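You operate a simulated robot arm through the tools that you are given. There is no shell and no other tool.

Carry out the task below with a simulated robot arm. There is one attempt and no reset: what you move stays moved.

TASK
Chock and bar the coil on the cart, then roll the cart out to the yellow marks and brake it.
Fine: black knob tight on the bar before it rolls; brake off to roll. The hoist stays off.

The check looks at the end state, three seconds after you hand in, the way a careful person would. Anything else that was tipped, shoved, dropped, spilled or broken makes it a failure.

THE ROBOT
A 7-joint arm with a two-finger parallel gripper, fixed in place. Base frame: the origin is at the foot of the arm, x ahead of it, y to its left, z up. Readings come in mm, rad, newtons and seconds.
Its first joint turns from -2.897 to 2.897 rad. Payload 4.4 kg.
The TCP is the grasp point between the finger pads, 23 mm short of the fingertips. In the tool frame z runs along the fingers and y along their closing line. Largest opening 94 mm; finger width 38, thickness 10; the body of the gripper, 54 by 96 mm, starts 39 mm behind the TCP.
Orientation is that of the tool frame in the base frame, as a unit quaternion [w, x, y, z]. With the fingers straight down and closing along the base's y, the tool's x points along the base's -x, its y along +y and its z along -z.

THE INTERFACE
- The arm moves only by the tool arm_command. Its argument "commands" is a list that holds one entry, the list of rows, each a list of 7 numbers: the opening, from 0 (shut) to 1 (fully open), then the shift along the tool's x, y, z in mm, then the turn, a rotation vector about the tool's x, y, z in rad. In form: [[[gripper, x, y, z, ax, ay, az], ...]]. A call has 1 to 20 rows; each row is the pose to reach, as a shift and turn from the pose commanded when the call began, along the tool's axes at that moment. Rows are played at 5 a second. More than 50 mm and 0.15 rad between two rows, or a gripper value outside its range, and nothing of the call is played. Where a pose cannot be reached the arm comes as near as it can. A force on the tool above 90 N (or 10 N above the force at the start of the call, whichever is more), or a blocked arm, ends the call early, and 0.2 s more pass. Each finger travels about 72 mm/s and halts on what it meets, pressing with about 22 N; the grip force reading is that of the motor and also rises with nothing between the fingers. The clock runs only during rows and for 0.2 s after the last one: add rows that repeat a pose to give the fingers time. It gives the time, the measured TCP pose, the force on the tool (base axes), the opening and the grip force at its end, in the units of the frame above (readings bear some noise), with the torque about the TCP (base axes, N m) and any sound that the robot's microphone picked up.
- Cameras (640 x 400 px; columns grow to the right, rows downward): "scene" is fixed at [50.4, -648.5, 1403.3]; the picture's right is [0.77, -0.63, 0.00], its down [-0.29, -0.36, -0.89] and it looks along [0.56, 0.68, -0.46] (base axes); focal length 331 px, centre (320, 200). "wrist" rides on the gripper at [86, 16, -75] in the tool frame; the picture's right is [-0.18, 0.98, 0.00], its down [-0.58, -0.11, -0.81] and it looks along [-0.79, -0.15, 0.59] (tool axes); focal length 243 px, centre (320, 200). There is no depth. A picture from a camera that has moved, and an enlarged one, comes with that camera's place and axes in the base frame and with its lens.
- grab_frame(camera): a new picture of that camera. The clock stands still meanwhile.
- close_up(camera, box): a new picture of the part [left, top, right, bottom] of that camera's present view, enlarged. The clock stands still meanwhile.
- hand_in(): hands the job in; it is judged then, once.

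Places have to be worked out from the pictures, the camera data and where the tool is seen. Open the gripper and draw the arm clear of the work before you hand the job in, unless the task says otherwise.

The tools are called after "Request:" as a command line: name --argument value ..., lists and objects as JSON in quotes. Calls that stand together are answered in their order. arm_command: Moves the arm, as the interface text tells. Its arguments: {"type":"object","properties":{"commands":{"type":"array","items":{"type":"array","items":{"type":"array","items":{"type":"number"}}}}},"required":["commands"]} The other tools are called the same way: grab_frame (camera) takes a picture; close_up (camera, box) takes an enlarged picture of a part of a camera's view; hand_in () hands the job in.

At the start:

```text
t: 0.0
eef_pos: [554.3, 343.9, 1081.8]
orientation: [0.001, 0.0, 1.0, 0.001]
wrist_force: [-0.5, -0.4, 1.0]
ft_torque: [-0.02, 0.01, -0.01]
opening: 93.8
grasp_force: 0.0
```

scene: 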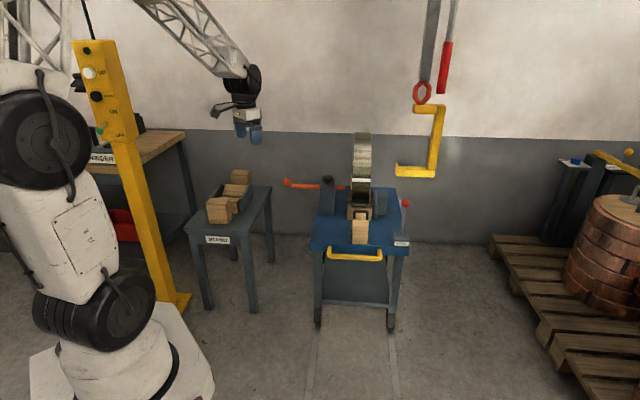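
wrist: 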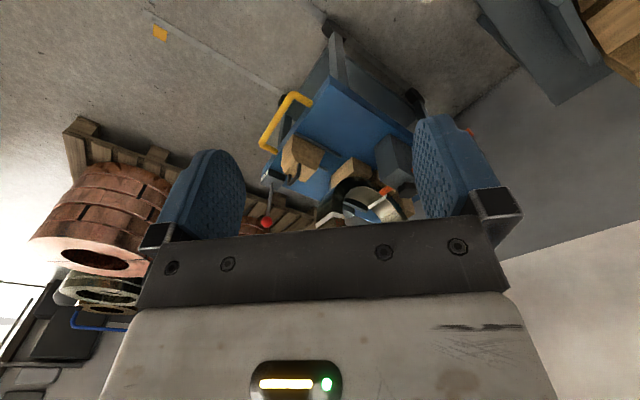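

I start by looking closely at the cart, the table with blocks and the surroundings before moving anything.

Request:
close_up --camera "scene" --box '[270, 120, 430, 220]'

Request:
close_up --camera "scene" --box '[170, 150, 330, 250]'

Request:
close_up --camera "scene" --box '[290, 220, 450, 320]'

Request:
close_up --camera "scene" --box '[60, 30, 180, 150]'

Request:
close_up --camera "wrist" --box '[230, 20, 480, 240]'

```text
4.00 times, centred on (350, 170) of scene
camera zoom: at [50.4, -648.5, 1403.3], right [0.77, -0.63, 0.0], down [-0.29, -0.36, -0.89], along [0.56, 0.68, -0.46], focal length 1324 px, centre (200, 320)
```

zoom: 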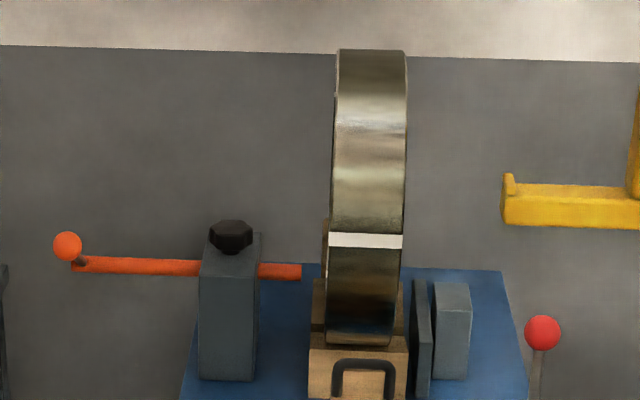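

```text
4.00 times, centred on (250, 200) of scene
camera zoom: at [50.4, -648.5, 1403.3], right [0.77, -0.63, 0.0], down [-0.29, -0.36, -0.89], along [0.56, 0.68, -0.46], focal length 1324 px, centre (600, 200)
```

zoom: 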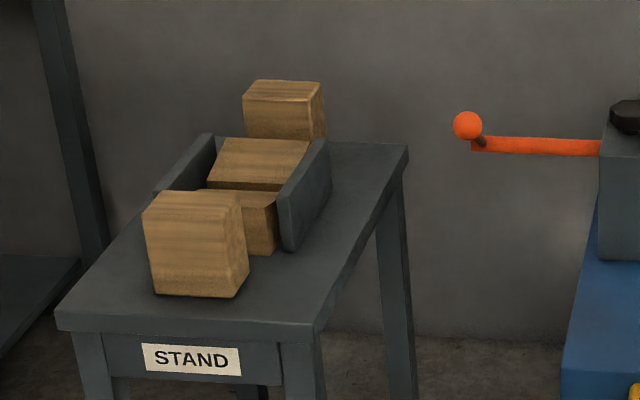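

```text
4.00 times, centred on (370, 270) of scene
camera zoom: at [50.4, -648.5, 1403.3], right [0.77, -0.63, 0.0], down [-0.29, -0.36, -0.89], along [0.56, 0.68, -0.46], focal length 1324 px, centre (120, -80)
```

zoom: 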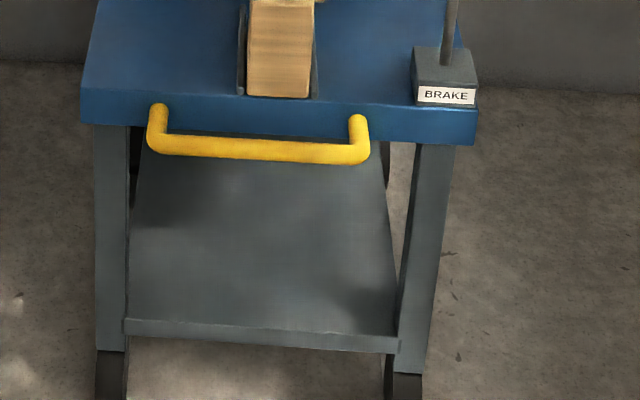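

```text
3.33 times, centred on (120, 90) of scene
camera zoom: at [50.4, -648.5, 1403.3], right [0.77, -0.63, 0.0], down [-0.29, -0.36, -0.89], along [0.56, 0.68, -0.46], focal length 1104 px, centre (987, 567)
```

zoom: 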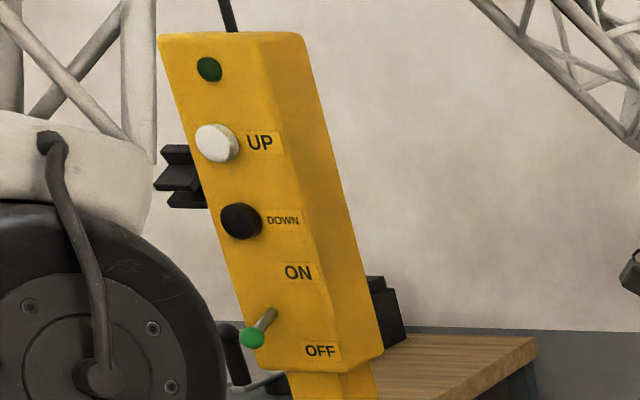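

```text
1.82 times, centred on (355, 130) of wrist
camera zoom: at [468.3, 360.4, 1156.1], right [0.18, 0.98, 0.0], down [0.58, -0.11, 0.81], along [0.79, -0.15, -0.59], focal length 441 px, centre (256, 327)
```

zoom: 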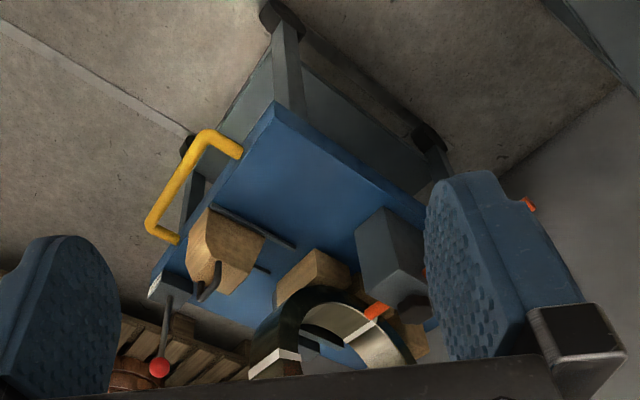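

The scene shows a coil on the blue cart, an orange bar through a post with black knob, a red brake lever and wedges on a stand. I pan the wrist camera toward the cart from high up to look at it better.

Request:
arm_command --commands '[[[1, 0, 0, -20, 0, 0, -0.14], [1, 0, 0, -40, 0, 0, -0.28], [1, 0, 0, -60, 0, 0, -0.42], [1, 0, 0, -80, 0, 0, -0.56], [1, 0, 0, -80, 0, 0, -0.7], [1, 0, 0, -80, 0, 0, -0.8]]]'

Request:
grab_frame --camera "wrist"

Request:
grab_frame --camera "scene"

```text
t: 1.4
eef_pos: [554.4, 343.8, 1161.6]
orientation: [0.001, -0.39, 0.921, 0.0]
wrist_force: [-0.2, 0.0, 1.2]
ft_torque: [0.02, 0.02, 0.02]
opening: 94.1
grasp_force: 0.1
```

```text
taken
camera wrist: at [482.1, 293.5, 1236.4], right [-0.58, 0.82, 0.0], down [0.48, 0.34, 0.81], along [0.66, 0.47, -0.59], focal length 243 px, centre (320, 200)
```

wrist: 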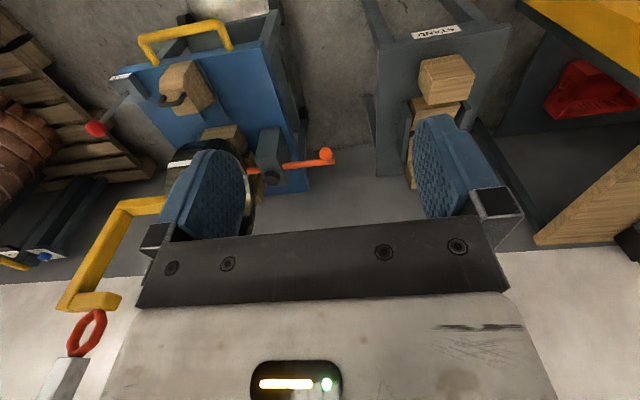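

```text
taken
```

scene: 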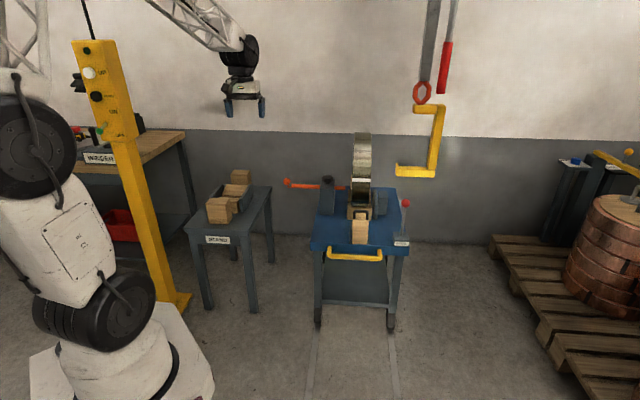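

The cart, bar and stand are now in the wrist view (upside down). I zoom into the cart and the stand.

Request:
close_up --camera "wrist" --box '[80, 0, 350, 220]'

Request:
close_up --camera "wrist" --box '[360, 0, 520, 200]'

```text
1.82 times, centred on (215, 110) of wrist
camera zoom: at [482.1, 293.5, 1236.4], right [-0.58, 0.82, 0.0], down [0.48, 0.34, 0.81], along [0.66, 0.47, -0.59], focal length 441 px, centre (511, 364)
```

zoom: 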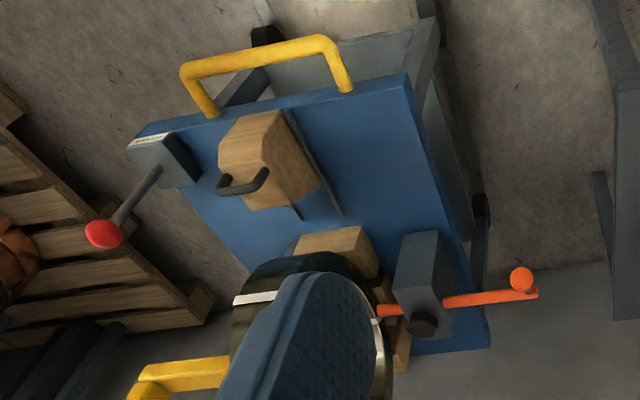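

```text
2.00 times, centred on (440, 100) of wrist
camera zoom: at [482.1, 293.5, 1236.4], right [-0.58, 0.82, 0.0], down [0.48, 0.34, 0.81], along [0.66, 0.47, -0.59], focal length 485 px, centre (80, 400)
```

zoom: 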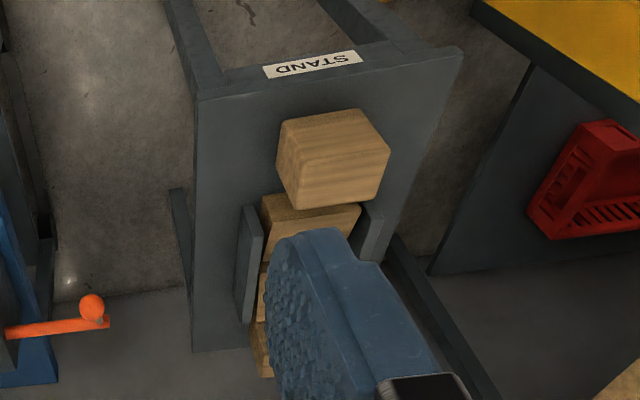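

The view needs to be from the robot's right side of the cart. I move the TCP to about (760, 0, 1060) with the camera heading along the cart's axis.

Request:
arm_command --commands '[[[1, 10, -39, 10, 0, 0, -0.03], [1, 20, -78, 20, 0, 0, -0.06], [1, 30, -117, 30, 0, 0, -0.09], [1, 40, -156, 40, 0, 0, -0.12], [1, 50, -195, 50, 0, 0, -0.15], [1, 60, -234, 60, 0, 0, -0.18], [1, 70, -273, 70, 0, 0, -0.2], [1, 80, -312, 80, 0, 0, -0.22], [1, 90, -350, 90, 0, 0, -0.24], [1, 103, -387, 100, 0, 0, -0.25], [1, 103, -387, 100, 0, 0, -0.25]]]'

Request:
grab_frame --camera "wrist"

Request:
grab_frame --camera "scene"

```text
t: 3.8
eef_pos: [759.6, -5.2, 1061.5]
orientation: [0.0, -0.501, 0.866, -0.001]
wrist_force: [0.5, 0.0, 0.2]
ft_torque: [-0.01, 0.02, 0.03]
opening: 94.0
grasp_force: 0.2
```

```text
taken
camera wrist: at [704.4, -71.4, 1136.2], right [-0.76, 0.65, 0.0], down [0.38, 0.45, 0.81], along [0.52, 0.61, -0.59], focal length 243 px, centre (320, 200)
```

wrist: 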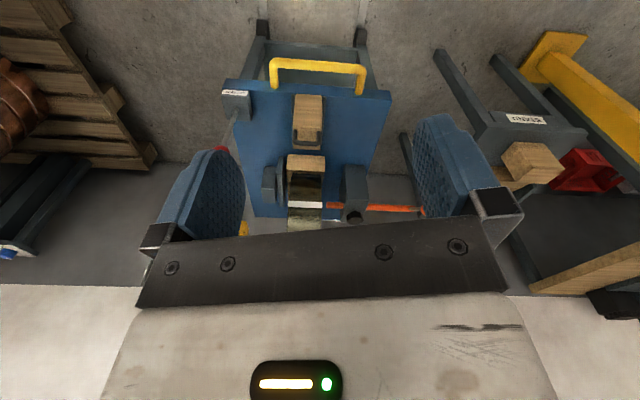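

```text
taken
```

scene: 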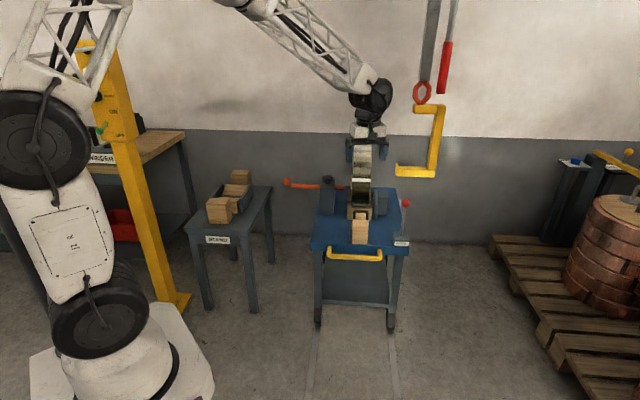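

The cart is now centred between the fingers. I zoom in on it and on the stand.

Request:
close_up --camera "wrist" --box '[215, 40, 405, 160]'

Request:
close_up --camera "wrist" --box '[235, 120, 425, 240]'

Request:
close_up --camera "wrist" --box '[430, 30, 620, 200]'

```text
3.33 times, centred on (310, 100) of wrist
camera zoom: at [704.4, -71.4, 1136.2], right [-0.76, 0.65, 0.0], down [0.38, 0.45, 0.81], along [0.52, 0.61, -0.59], focal length 809 px, centre (353, 533)
```

zoom: 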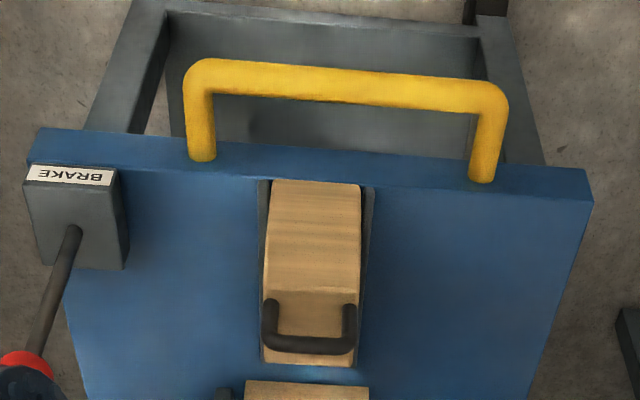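

```text
3.33 times, centred on (330, 180) of wrist
camera zoom: at [704.4, -71.4, 1136.2], right [-0.76, 0.65, 0.0], down [0.38, 0.45, 0.81], along [0.52, 0.61, -0.59], focal length 809 px, centre (287, 267)
```

zoom: 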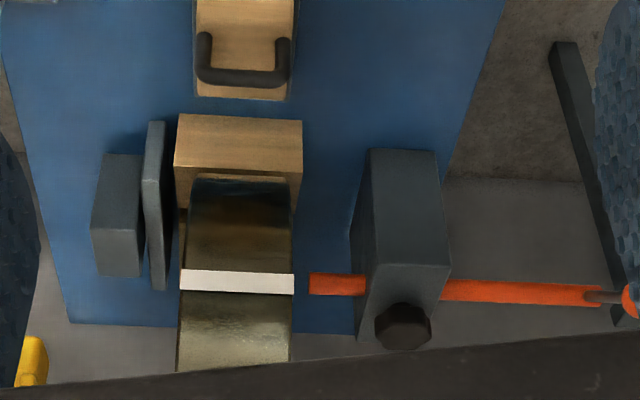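

```text
2.35 times, centred on (525, 115) of wrist
camera zoom: at [704.4, -71.4, 1136.2], right [-0.76, 0.65, 0.0], down [0.38, 0.45, 0.81], along [0.52, 0.61, -0.59], focal length 571 px, centre (-162, 400)
```

zoom: 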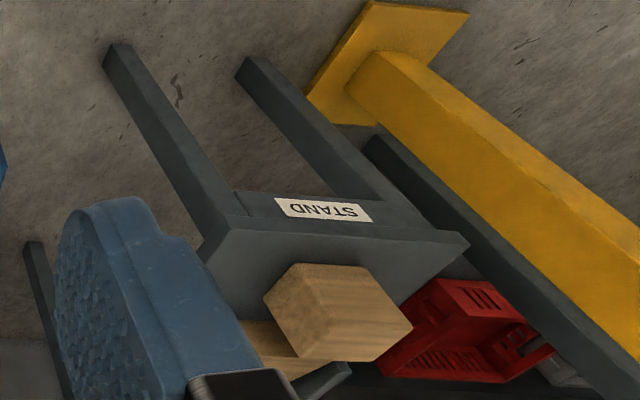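

I need sharper detail on the chock, its handle and the saddle, so I zoom further in on both cameras.

Request:
close_up --camera "scene" --box '[325, 180, 405, 265]'

Request:
close_up --camera "wrist" --box '[270, 80, 350, 150]'

Request:
close_up --camera "wrist" --box '[250, 140, 360, 235]'

```text
4.71 times, centred on (365, 222) of scene
camera zoom: at [50.4, -648.5, 1403.3], right [0.77, -0.63, 0.0], down [-0.29, -0.36, -0.89], along [0.56, 0.68, -0.46], focal length 1558 px, centre (108, 94)
```

zoom: 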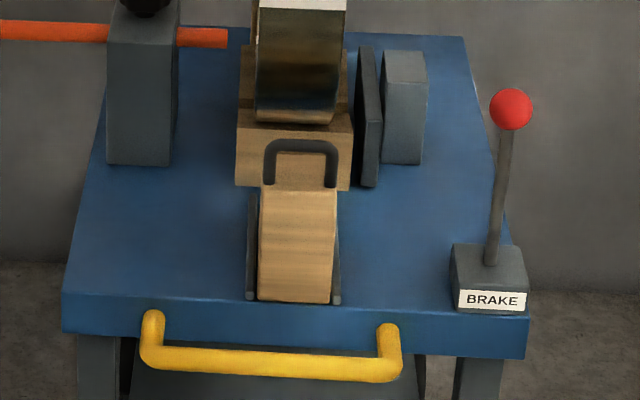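

```text
5.71 times, centred on (310, 115) of wrist
camera zoom: at [704.4, -71.4, 1136.2], right [-0.76, 0.65, 0.0], down [0.38, 0.45, 0.81], along [0.52, 0.61, -0.59], focal length 1386 px, centre (377, 686)
```

zoom: 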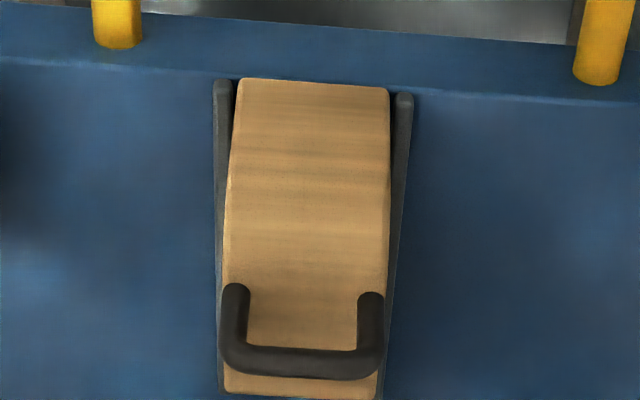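

```text
4.21 times, centred on (305, 188) of wrist
camera zoom: at [704.4, -71.4, 1136.2], right [-0.76, 0.65, 0.0], down [0.38, 0.45, 0.81], along [0.52, 0.61, -0.59], focal length 1022 px, centre (383, 253)
```

zoom: 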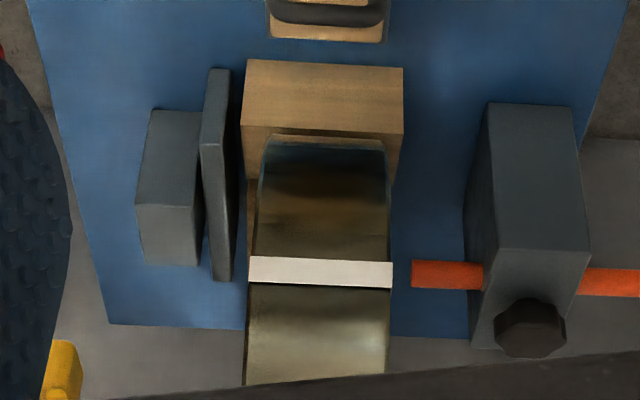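

The chock is parked at the cart's front edge and the coil sits in a saddle; I need a side view. I swing the tool over to the left of the cart, high, turning the camera to look across the cart.

Request:
arm_command --commands '[[[1, -32, 20, 4, 0, 0, 0.1], [1, -64, 40, 8, 0, 0, 0.2], [1, -97, 60, 12, 0, 0, 0.3], [1, -129, 80, 15, 0, 0, 0.4], [1, -161, 100, 19, 0, 0, 0.5], [1, -193, 120, 23, 0, 0, 0.6], [1, -225, 140, 27, 0, 0, 0.71], [1, -258, 160, 31, 0, 0, 0.82], [1, -290, 180, 34, 0, 0, 0.92], [1, -322, 200, 38, 0, 0, 1.02], [1, -354, 220, 42, 0, 0, 1.12], [1, -386, 240, 46, 0, 0, 1.22], [1, -419, 260, 50, 0, 0, 1.33], [1, -451, 280, 53, 0, 0, 1.43], [1, -483, 300, 57, 0, 0, 1.53], [1, -515, 320, 61, 0, 0, 1.63]]]'

Request:
grab_frame --camera "wrist"

Request:
grab_frame --camera "scene"

```text
t: 7.2
eef_pos: [736.8, 606.0, 1001.5]
orientation: [0.001, 0.287, 0.958, 0.001]
wrist_force: [0.4, 0.0, 0.3]
ft_torque: [-0.02, -0.02, -0.02]
opening: 93.9
grasp_force: 0.1
```

```text
taken
camera wrist: at [673.5, 666.0, 1076.3], right [0.69, 0.72, 0.0], down [0.42, -0.41, 0.81], along [0.58, -0.56, -0.59], focal length 243 px, centre (320, 200)
```

wrist: 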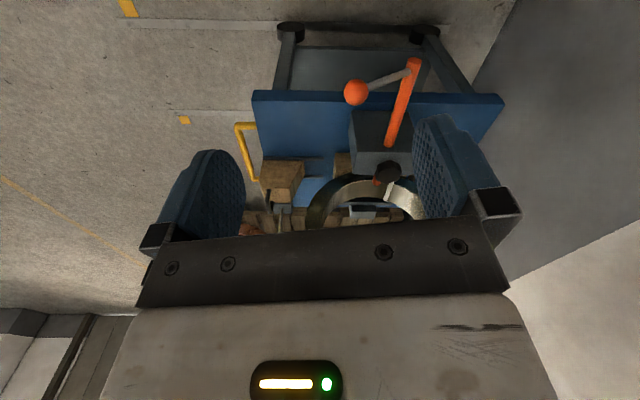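

```text
taken
```

scene: 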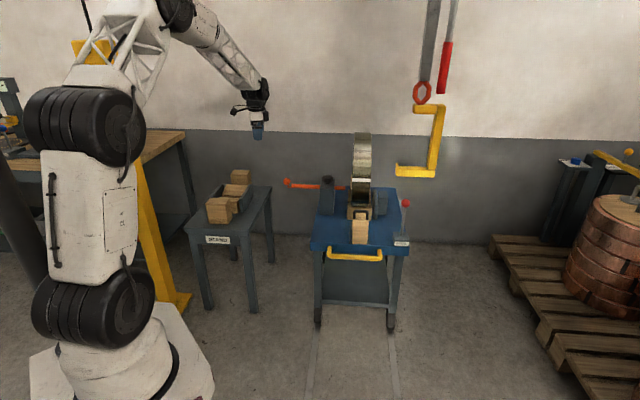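

Now I see both yellow marks on the track lines and the bar with its ball handle from the left. I zoom in.

Request:
close_up --camera "wrist" --box '[235, 40, 445, 240]'

Request:
close_up --camera "wrist" --box '[240, 140, 360, 240]'

Request:
close_up --camera "wrist" --box '[90, 0, 300, 140]'

```text
2.00 times, centred on (340, 140) of wrist
camera zoom: at [673.5, 666.0, 1076.3], right [0.69, 0.72, 0.0], down [0.42, -0.41, 0.81], along [0.58, -0.56, -0.59], focal length 485 px, centre (280, 320)
```

zoom: 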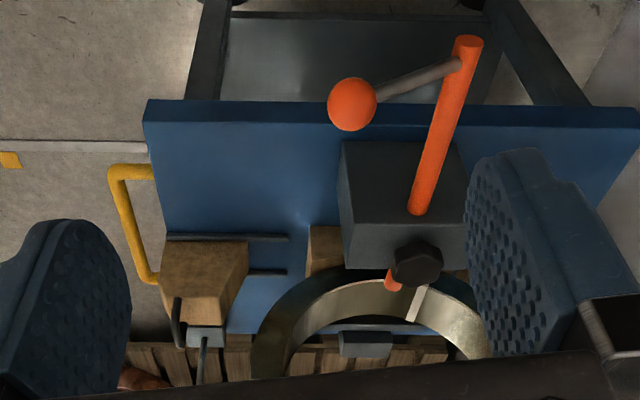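

```text
4.00 times, centred on (300, 190) of wrist
camera zoom: at [673.5, 666.0, 1076.3], right [0.69, 0.72, 0.0], down [0.42, -0.41, 0.81], along [0.58, -0.56, -0.59], focal length 970 px, centre (400, 240)
```

zoom: 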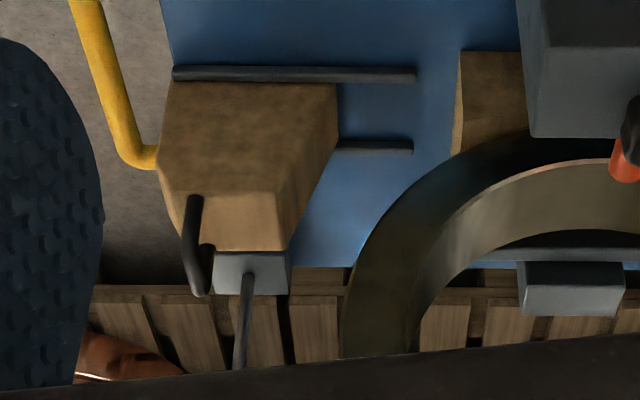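

```text
2.86 times, centred on (195, 70) of wrist
camera zoom: at [673.5, 666.0, 1076.3], right [0.69, 0.72, 0.0], down [0.42, -0.41, 0.81], along [0.58, -0.56, -0.59], focal length 693 px, centre (677, 571)
```

zoom: 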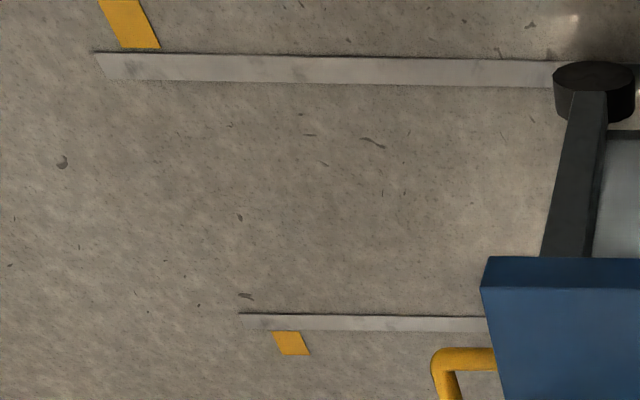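

Bar handle ball is judged at about (848, 571, 746), the bar axis along (0.707,-0.707) at z≈674, and the knob at about (1038, 489, 729); marks are at p≈264 along the track. I test the reach by moving high above the knob.

Request:
arm_command --commands '[[[1, -40, 8, 7, 0, 0, 0], [1, -80, 16, 14, 0, 0, 0], [1, -120, 25, 21, 0, 0, 0], [1, -160, 34, 28, 0, 0, 0], [1, -200, 43, 35, 0, 0, 0], [1, -240, 52, 42, 0, 0, 0], [1, -280, 60, 50, 0, 0, 0], [1, -316, 68, 60, 0, 0, 0], [1, -316, 68, 60, 0, 0, 0]]]'

Request:
grab_frame --camera "wrist"

Request:
grab_frame --camera "scene"

```text
t: 9.2
eef_pos: [1042.9, 490.7, 941.1]
orientation: [0.0, 0.286, 0.958, 0.0]
wrist_force: [-0.1, -0.2, 0.8]
ft_torque: [0.03, -0.01, 0.03]
opening: 93.9
grasp_force: 0.1
```

```text
taken
camera wrist: at [979.9, 551.7, 1016.3], right [0.69, 0.72, 0.0], down [0.43, -0.41, 0.81], along [0.58, -0.56, -0.59], focal length 243 px, centre (320, 200)
```

wrist: 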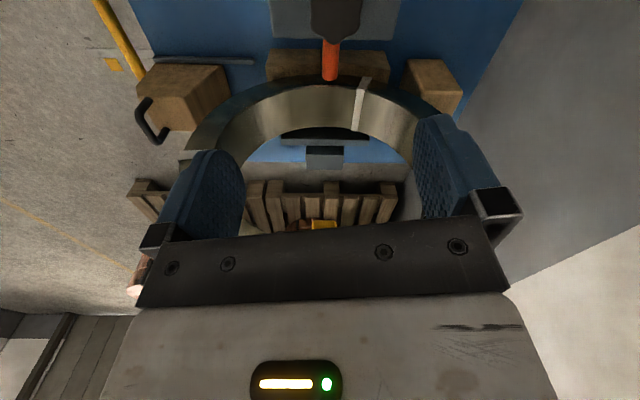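

```text
taken
```

scene: 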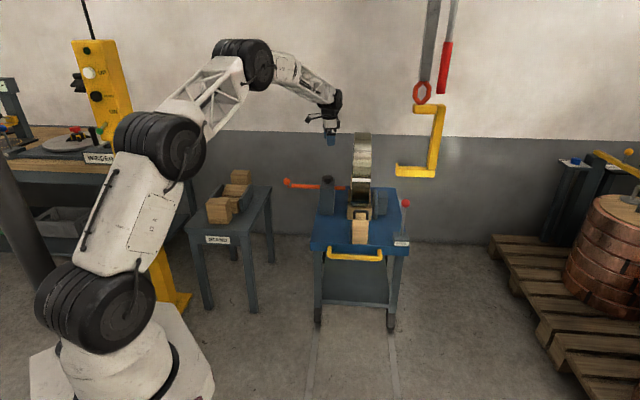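

The arm reaches there easily. I zoom in on this view, which shows coil, saddle, rear wedge and the receiver through the bore.

Request:
close_up --camera "wrist" --box '[230, 0, 480, 160]'

Request:
close_up --camera "wrist" --box '[90, 0, 290, 160]'

Request:
close_up --camera "wrist" --box '[270, 90, 390, 180]'

```text
2.50 times, centred on (355, 80) of wrist
camera zoom: at [979.9, 551.7, 1016.3], right [0.69, 0.72, 0.0], down [0.43, -0.41, 0.81], along [0.58, -0.56, -0.59], focal length 606 px, centre (232, 500)
```

zoom: 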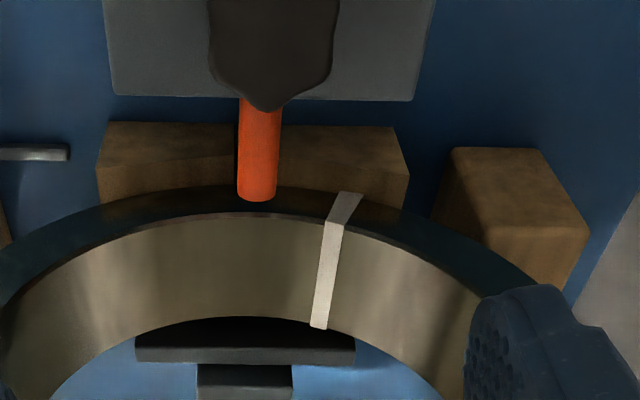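

```text
2.50 times, centred on (190, 80) of wrist
camera zoom: at [979.9, 551.7, 1016.3], right [0.69, 0.72, 0.0], down [0.43, -0.41, 0.81], along [0.58, -0.56, -0.59], focal length 606 px, centre (645, 500)
```

zoom: 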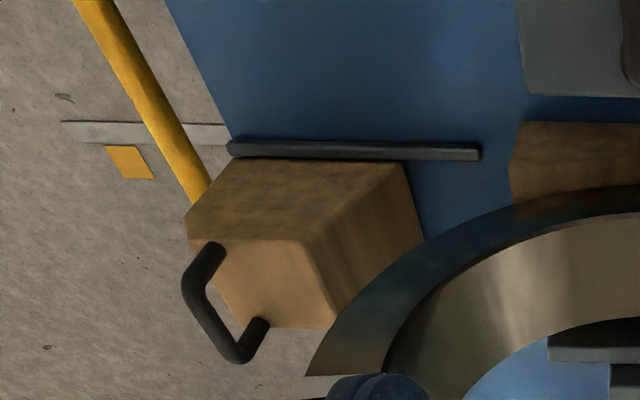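

```text
4.44 times, centred on (330, 135) of wrist
camera zoom: at [979.9, 551.7, 1016.3], right [0.69, 0.72, 0.0], down [0.43, -0.41, 0.81], along [0.58, -0.56, -0.59], focal length 1078 px, centre (276, 489)
```

zoom: 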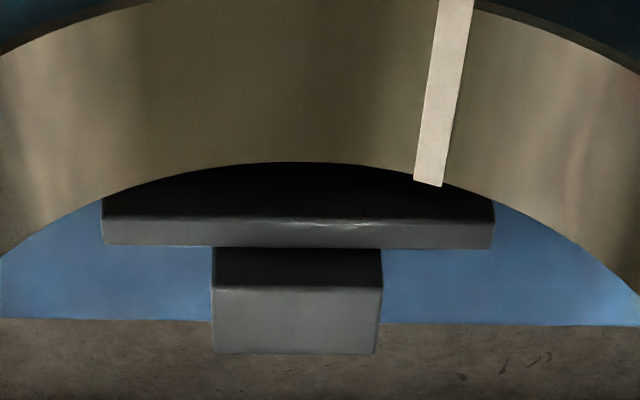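

I zoom in with the scene camera on the receiver, saddle and chock, and on the post with knob.

Request:
close_up --camera "scene" --box '[340, 180, 400, 220]'

Request:
close_up --camera "scene" --box '[280, 165, 350, 220]'

Request:
close_up --camera "scene" --box '[385, 190, 425, 250]'

```text
10.00 times, centred on (370, 200) of scene
camera zoom: at [50.4, -648.5, 1403.3], right [0.77, -0.63, 0.0], down [-0.29, -0.36, -0.89], along [0.56, 0.68, -0.46], focal length 3311 px, centre (-180, 200)
```

zoom: 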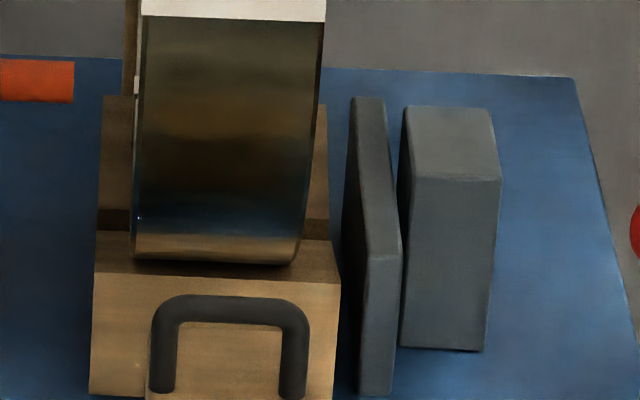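

```text
7.27 times, centred on (315, 192) of scene
camera zoom: at [50.4, -648.5, 1403.3], right [0.77, -0.63, 0.0], down [-0.29, -0.36, -0.89], along [0.56, 0.68, -0.46], focal length 2408 px, centre (356, 254)
```

zoom: 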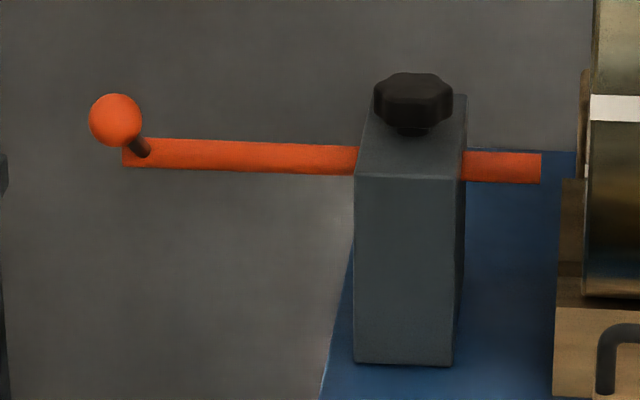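

```text
6.67 times, centred on (405, 220) of scene
camera zoom: at [50.4, -648.5, 1403.3], right [0.77, -0.63, 0.0], down [-0.29, -0.36, -0.89], along [0.56, 0.68, -0.46], focal length 2207 px, centre (-247, 67)
```

zoom: 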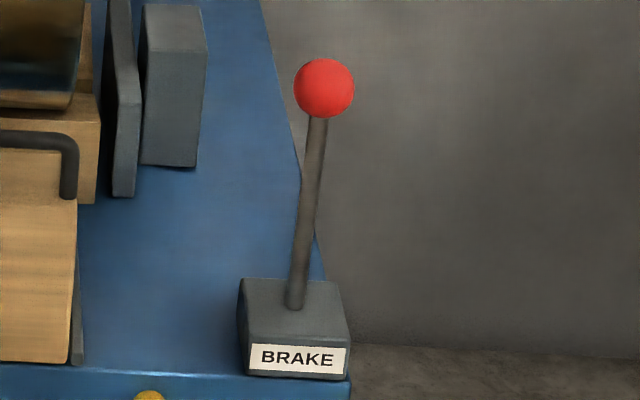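

The rear wedge is already against the coil, the front chock sits in its guide rails (front face near p≈802 along the cart axis) and must be slid in about 100 mm. I back off up and toward the robot, turning so the tool faces the cart, keeping clear of the coil.

Request:
arm_command --commands '[[[0.35, 0, 0, -40, 0, 0, -0.1], [0.35, 4, -20, -60, 0, 0, -0.2], [0.35, 13, -62, -60, 0, 0, -0.3], [0.35, 22, -106, -60, 0, 0, -0.4], [0.35, 31, -150, -60, 0, 0, -0.5], [0.35, 40, -195, -60, 0, 0, -0.6], [0.35, 50, -240, -60, 0, 0, -0.7], [0.35, 59, -285, -60, 0, 0, -0.8], [0.35, 68, -330, -60, 0, 0, -0.9], [0.35, 78, -376, -60, 0, 0, -1.0], [0.35, 38, -384, -60, 0, 0, -1.1], [0.35, 0, -392, -60, 0, 0, -1.2], [0.35, -39, -400, -60, 0, 0, -1.3], [0.35, -77, -408, -60, 0, 0, -1.365], [0.35, -77, -408, -60, 0, 0, -1.365]]]'

```text
t: 12.4
eef_pos: [881.4, 109.7, 998.9]
orientation: [0.0, -0.382, 0.924, 0.001]
wrist_force: [0.0, 0.1, 0.6]
ft_torque: [0.0, -0.03, -0.02]
opening: 33.2
grasp_force: 0.0
```

Aligned with the cart axis at p≈701, q≈546. Now I tilt the fingertips toward the cart and come down partway, then look.

Request:
arm_command --commands '[[[0.35, 5, 0, 40, 0, -0.14, 0], [0.35, 10, 0, 80, 0, -0.28, 0], [0.35, 15, 0, 120, 0, -0.42, 0], [0.35, 20, 0, 160, 0, -0.56, 0], [0.35, 20, 0, 200, 0, -0.698, 0], [0.35, 20, 0, 230, 0, -0.698, 0], [0.35, 20, 0, 230, 0, -0.698, 0]]]'

Request:
grab_frame --camera "wrist"

Request:
grab_frame --camera "scene"

```text
t: 14.0
eef_pos: [866.5, 91.4, 771.2]
orientation: [0.316, -0.359, 0.868, 0.13]
wrist_force: [-0.7, -0.8, 0.0]
ft_torque: [-0.01, 0.0, 0.0]
opening: 33.1
grasp_force: 0.0
```

```text
taken
camera wrist: at [774.7, 21.9, 773.0], right [-0.59, 0.8, 0.12], down [0.02, -0.13, 0.99], along [0.8, 0.59, 0.06], focal length 243 px, centre (320, 200)
```

wrist: 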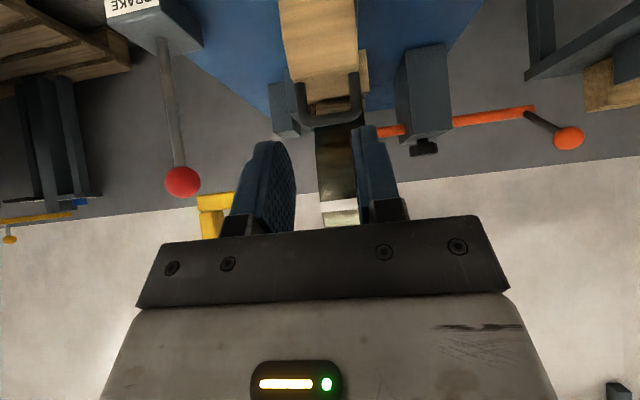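

```text
taken
```

scene: 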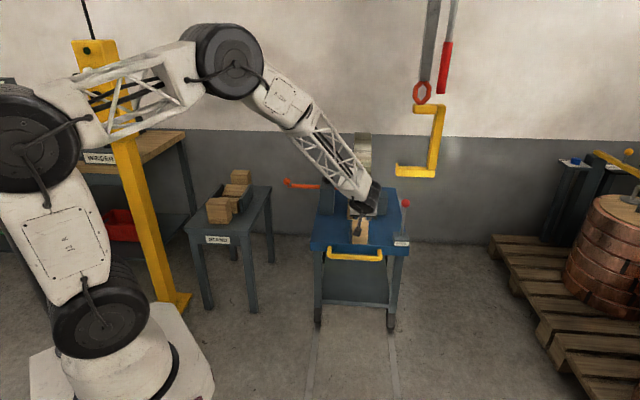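

The tool now faces the chock with tips pointing forward and down. I zoom to check alignment and the chock/handle geometry from this low angle.

Request:
close_up --camera "wrist" --box '[230, 0, 430, 200]'

Request:
close_up --camera "wrist" --box '[90, 0, 240, 210]'

Request:
close_up --camera "scene" --box '[310, 180, 420, 270]'

```text
2.00 times, centred on (330, 100) of wrist
camera zoom: at [774.7, 21.9, 773.0], right [-0.59, 0.8, 0.12], down [0.02, -0.13, 0.99], along [0.8, 0.59, 0.06], focal length 485 px, centre (300, 400)
```

zoom: 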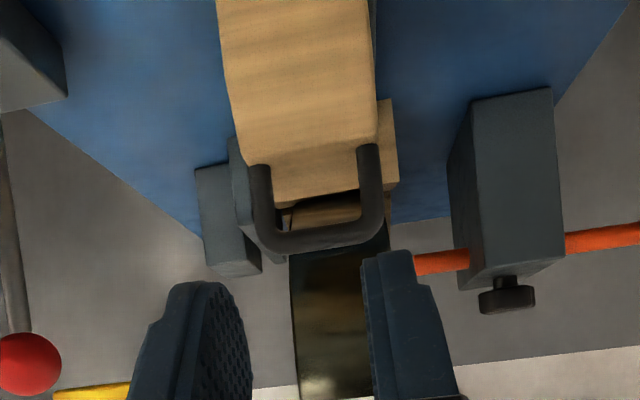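

```text
1.90 times, centred on (165, 105) of wrist
camera zoom: at [774.7, 21.9, 773.0], right [-0.59, 0.8, 0.12], down [0.02, -0.13, 0.99], along [0.8, 0.59, 0.06], focal length 462 px, centre (615, 381)
```

zoom: 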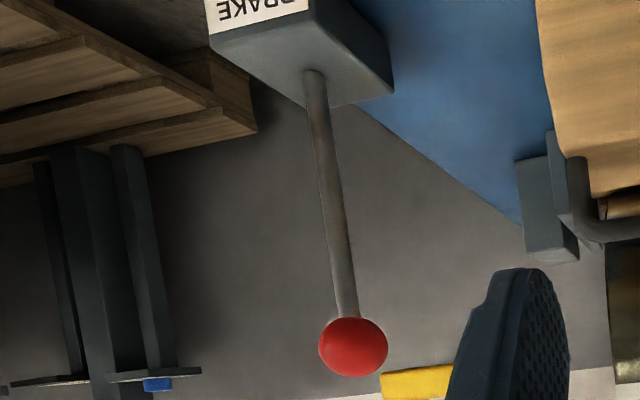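

```text
4.44 times, centred on (365, 225) of scene
camera zoom: at [50.4, -648.5, 1403.3], right [0.77, -0.63, 0.0], down [-0.29, -0.36, -0.89], along [0.56, 0.68, -0.46], focal length 1471 px, centre (120, 89)
```

zoom: 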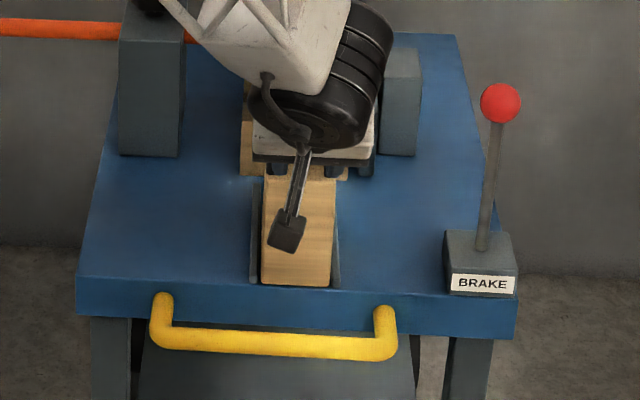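

Chock front face and rails line up with the fingers. I lower to z≈618 with the tips about 30 mm in front of the chock's front face.

Request:
arm_command --commands '[[[0.35, 10, 0, 32, 0, 0, 0], [0.35, 20, -1, 64, 0, 0, 0], [0.35, 30, -1, 96, 0, 0, 0], [0.35, 40, -2, 128, 0, 0, 0], [0.35, 48.8, -2, 158.8, 0, 0, 0], [0.35, 48.8, -2, 158.8, 0, 0, 0]]]'

Request:
grab_frame --camera "wrist"

Request:
close_up --camera "scene" --box '[310, 180, 420, 270]'

```text
t: 15.4
eef_pos: [916.0, 137.6, 618.2]
orientation: [0.316, -0.36, 0.868, 0.131]
wrist_force: [-0.3, 0.0, -1.1]
ft_torque: [0.01, -0.03, -0.03]
opening: 32.9
grasp_force: 0.0
```

```text
taken
camera wrist: at [825.6, 68.3, 620.6], right [-0.59, 0.8, 0.12], down [0.02, -0.13, 0.99], along [0.8, 0.59, 0.06], focal length 243 px, centre (320, 200)
```

wrist: 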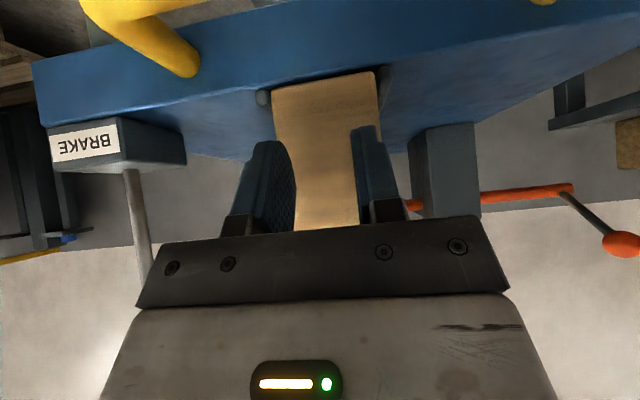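

```text
4.44 times, centred on (365, 225) of scene
camera zoom: at [50.4, -648.5, 1403.3], right [0.77, -0.63, 0.0], down [-0.29, -0.36, -0.89], along [0.56, 0.68, -0.46], focal length 1471 px, centre (120, 89)
```

zoom: 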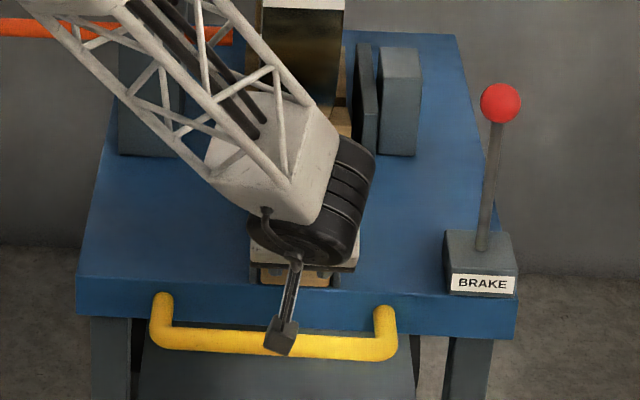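

Fingers are centred in front of the chock at p≈745. I push forward slowly along the cart axis and watch the force.

Request:
arm_command --commands '[[[0.35, -7.7, 0, 6.4, 0, 0, 0], [0.35, -15.3, 0, 12.9, 0, 0, 0], [0.35, -23, 0, 19.3, 0, 0, 0], [0.35, -29.1, 0, 24.4, 0, 0, 0], [0.35, -35.2, 0, 29.6, 0, 0, 0], [0.35, -41.4, 0, 34.7, 0, 0, 0], [0.35, -46, 0, 38.6, 0, 0, 0]]]'

Request:
grab_frame --camera "wrist"

Request:
close_up --camera "scene" --box '[310, 180, 420, 270]'

```text
t: 17.0
eef_pos: [957.9, 180.2, 617.5]
orientation: [0.317, -0.359, 0.868, 0.13]
wrist_force: [-1.8, -2.2, -1.6]
ft_torque: [-0.09, 0.01, 0.06]
opening: 33.0
grasp_force: 0.1
```

```text
taken
camera wrist: at [865.7, 110.7, 620.0], right [-0.59, 0.8, 0.12], down [0.02, -0.13, 0.99], along [0.8, 0.59, 0.06], focal length 243 px, centre (320, 200)
```

wrist: 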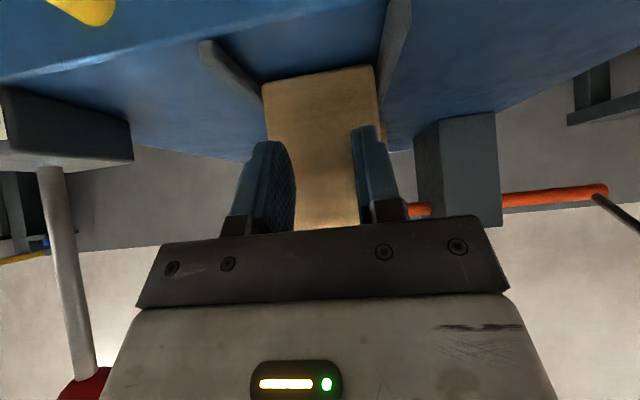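

```text
4.44 times, centred on (365, 225) of scene
camera zoom: at [50.4, -648.5, 1403.3], right [0.77, -0.63, 0.0], down [-0.29, -0.36, -0.89], along [0.56, 0.68, -0.46], focal length 1471 px, centre (120, 89)
```

zoom: 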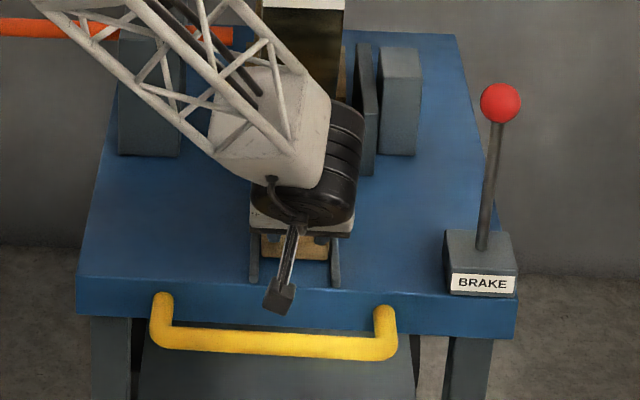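

The chock slides easily (about 3 N). I continue pushing another 50 mm.

Request:
arm_command --commands '[[[0.35, -7.7, 0, 6.4, 0, 0, 0], [0.35, -15.3, 0, 12.9, 0, 0, 0], [0.35, -23, 0, 19.3, 0, 0, 0], [0.35, -30.6, 0, 25.7, 0, 0, 0], [0.35, -34.5, 0, 28.9, 0, 0, 0], [0.35, -38.3, 0, 32.2, 0, 0, 0]]]'

Request:
grab_frame --camera "wrist"

Request:
close_up --camera "scene" --box '[320, 170, 400, 250]'

```text
t: 18.2
eef_pos: [987.5, 205.3, 616.0]
orientation: [0.315, -0.358, 0.869, 0.13]
wrist_force: [-28.9, -20.7, 17.9]
ft_torque: [0.55, 0.1, 0.87]
opening: 35.7
grasp_force: 2.6
stopped in row 5: the force on the tool passed its limit at 111 N (the readings are from after the stop); the commanded pose is now the measured one
```

```text
taken
camera wrist: at [895.4, 136.3, 618.0], right [-0.59, 0.8, 0.12], down [0.03, -0.13, 0.99], along [0.81, 0.59, 0.05], focal length 243 px, centre (320, 200)
```

wrist: 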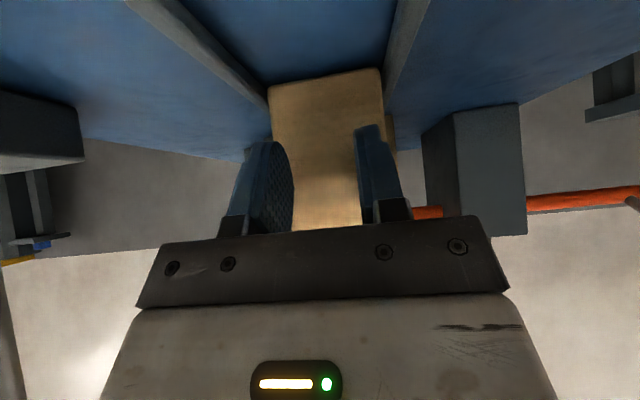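

```text
5.00 times, centred on (360, 210) of scene
camera zoom: at [50.4, -648.5, 1403.3], right [0.77, -0.63, 0.0], down [-0.29, -0.36, -0.89], along [0.56, 0.68, -0.46], focal length 1655 px, centre (120, 150)
```

zoom: 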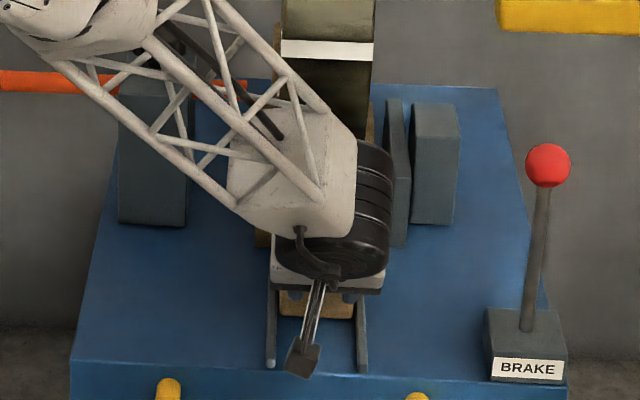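

The push hit a firm stop after about 70 mm of chock travel (111 N spike). I back off 60 mm and look at whether the chock is seated against the coil.

Request:
arm_command --commands '[[[0.35, 7.7, 0, -6.4, 0, 0, 0], [0.35, 23, 0, -19.3, 0, 0, 0], [0.35, 46, 0, -38.6, 0, 0, 0], [0.35, 60, 0, -70, 0, 0, 0], [0.35, 60, 0, -110, 0, 0, 0], [0.35, 60, 0, -150, 0, 0, 0]]]'

Request:
grab_frame --camera "wrist"

Request:
grab_frame --camera "scene"

Request:
close_up --camera "scene" --box '[310, 180, 420, 270]'

```text
t: 19.6
eef_pos: [888.8, 106.3, 687.7]
orientation: [0.315, -0.358, 0.869, 0.131]
wrist_force: [0.8, -0.1, -0.3]
ft_torque: [0.05, 0.01, -0.04]
opening: 32.6
grasp_force: 0.2
```

```text
taken
camera wrist: at [796.6, 37.0, 690.0], right [-0.59, 0.8, 0.12], down [0.03, -0.13, 0.99], along [0.81, 0.59, 0.05], focal length 243 px, centre (320, 200)
```

wrist: 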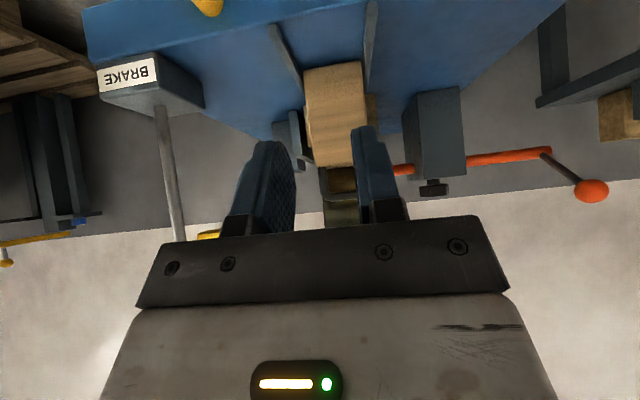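

```text
taken
```

scene: 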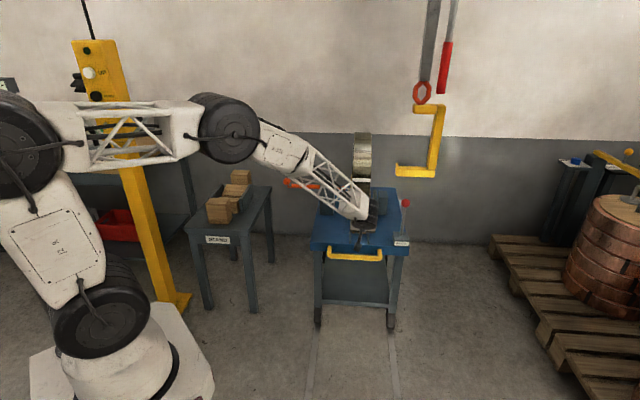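

```text
4.44 times, centred on (365, 225) of scene
camera zoom: at [50.4, -648.5, 1403.3], right [0.77, -0.63, 0.0], down [-0.29, -0.36, -0.89], along [0.56, 0.68, -0.46], focal length 1471 px, centre (120, 89)
```

zoom: 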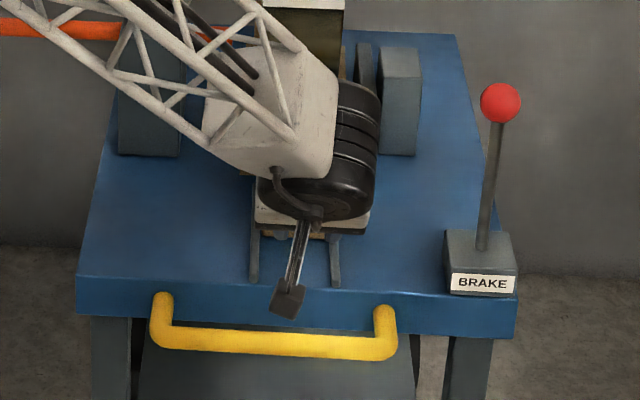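

The cart has not moved. I raise the tool to free the view and inspect the chock against the coil.

Request:
arm_command --commands '[[[0.35, -20, 0, -30, 0, 0, 0], [0.35, -20, 0, -70, 0, 0, 0], [0.35, -20, 0, -110, 0, 0.1, 0], [0.35, -20, 0, -150, 0, 0.2, 0], [0.35, -20, 0, -190, 0, 0.3, 0], [0.35, -20, 0, -220, 0, 0.4, 0]]]'

Request:
grab_frame --camera "wrist"

Request:
close_up --camera "scene" --box '[310, 180, 420, 270]'

```text
t: 21.0
eef_pos: [799.5, 16.4, 870.7]
orientation: [0.136, -0.377, 0.915, 0.055]
wrist_force: [-0.3, 0.4, -0.3]
ft_torque: [0.02, -0.02, -0.06]
opening: 32.9
grasp_force: 0.0
```

```text
taken
camera wrist: at [714.8, -45.2, 917.8], right [-0.57, 0.82, 0.05], down [0.31, 0.15, 0.94], along [0.76, 0.55, -0.34], focal length 243 px, centre (320, 200)
```

wrist: 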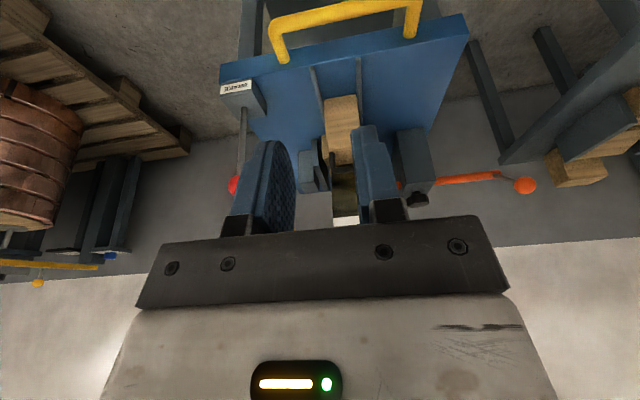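

```text
4.44 times, centred on (365, 225) of scene
camera zoom: at [50.4, -648.5, 1403.3], right [0.77, -0.63, 0.0], down [-0.29, -0.36, -0.89], along [0.56, 0.68, -0.46], focal length 1471 px, centre (120, 89)
```

zoom: 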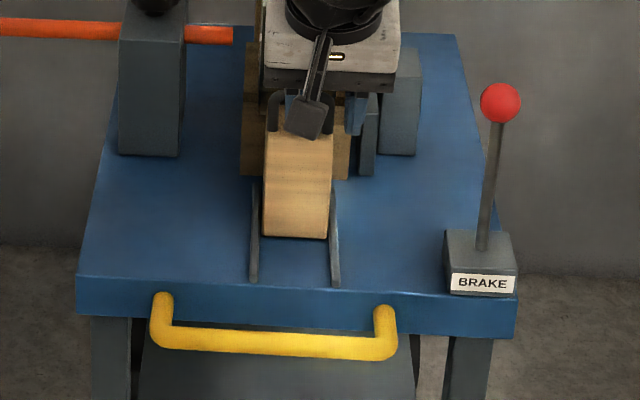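

The chock is now inboard near the coil. I level the tool and then move to the left of the cart to view the chock/coil contact from the side.

Request:
arm_command --commands '[[[0.35, -8, 0, -25, 0, 0.1, 0], [0.35, -16, 0, -51, 0, 0.2, 0], [0.35, -23, 0, -76, 0, 0.298, 0], [0.35, -23, 0, -76, 0, 0.298, 0]]]'

Request:
arm_command --commands '[[[0.35, 0, 45, 0, 0, 0, 0.12], [0.35, 0, 90, 0, 0, 0, 0.24], [0.35, 0, 135, 0, 0, 0, 0.36], [0.35, 0, 180, 0, 0, 0, 0.48], [0.35, -20, 222, 0, 0, 0, 0.6], [0.35, -65, 222, 0, 0, 0, 0.72], [0.35, -110, 222, 5, 0, 0, 0.84], [0.35, -155, 222, 15, 0, 0, 0.96], [0.35, -200, 222, 25, 0, 0, 1.08], [0.35, -245, 222, 35, 0, 0, 1.2], [0.35, -290, 222, 45, 0, 0, 1.32], [0.35, -335, 222, 50, 0, 0, 1.44], [0.35, -373, 222, 50, 0, 0, 1.57], [0.35, -373, 222, 50, 0, 0, 1.57]]]'

Request:
grab_frame --camera "wrist"

```text
t: 22.0
eef_pos: [797.2, 16.9, 952.3]
orientation: [0.0, -0.381, 0.924, 0.0]
wrist_force: [0.1, -0.7, -0.2]
ft_torque: [0.0, 0.02, -0.02]
opening: 32.8
grasp_force: 0.0
```

```text
t: 25.0
eef_pos: [907.4, 439.0, 903.6]
orientation: [0.0, 0.384, 0.923, 0.0]
wrist_force: [0.1, 0.3, -0.3]
ft_torque: [-0.01, 0.01, 0.03]
opening: 32.7
grasp_force: 0.1
```

```text
taken
camera wrist: at [859.2, 511.8, 978.1], right [0.83, 0.56, 0.0], down [0.33, -0.49, 0.81], along [0.45, -0.67, -0.59], focal length 243 px, centre (320, 200)
```

wrist: 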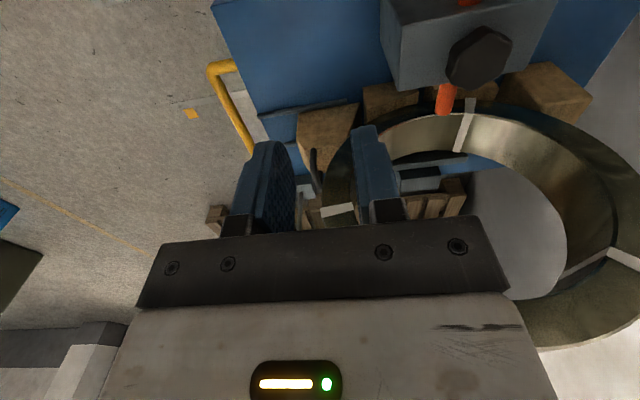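

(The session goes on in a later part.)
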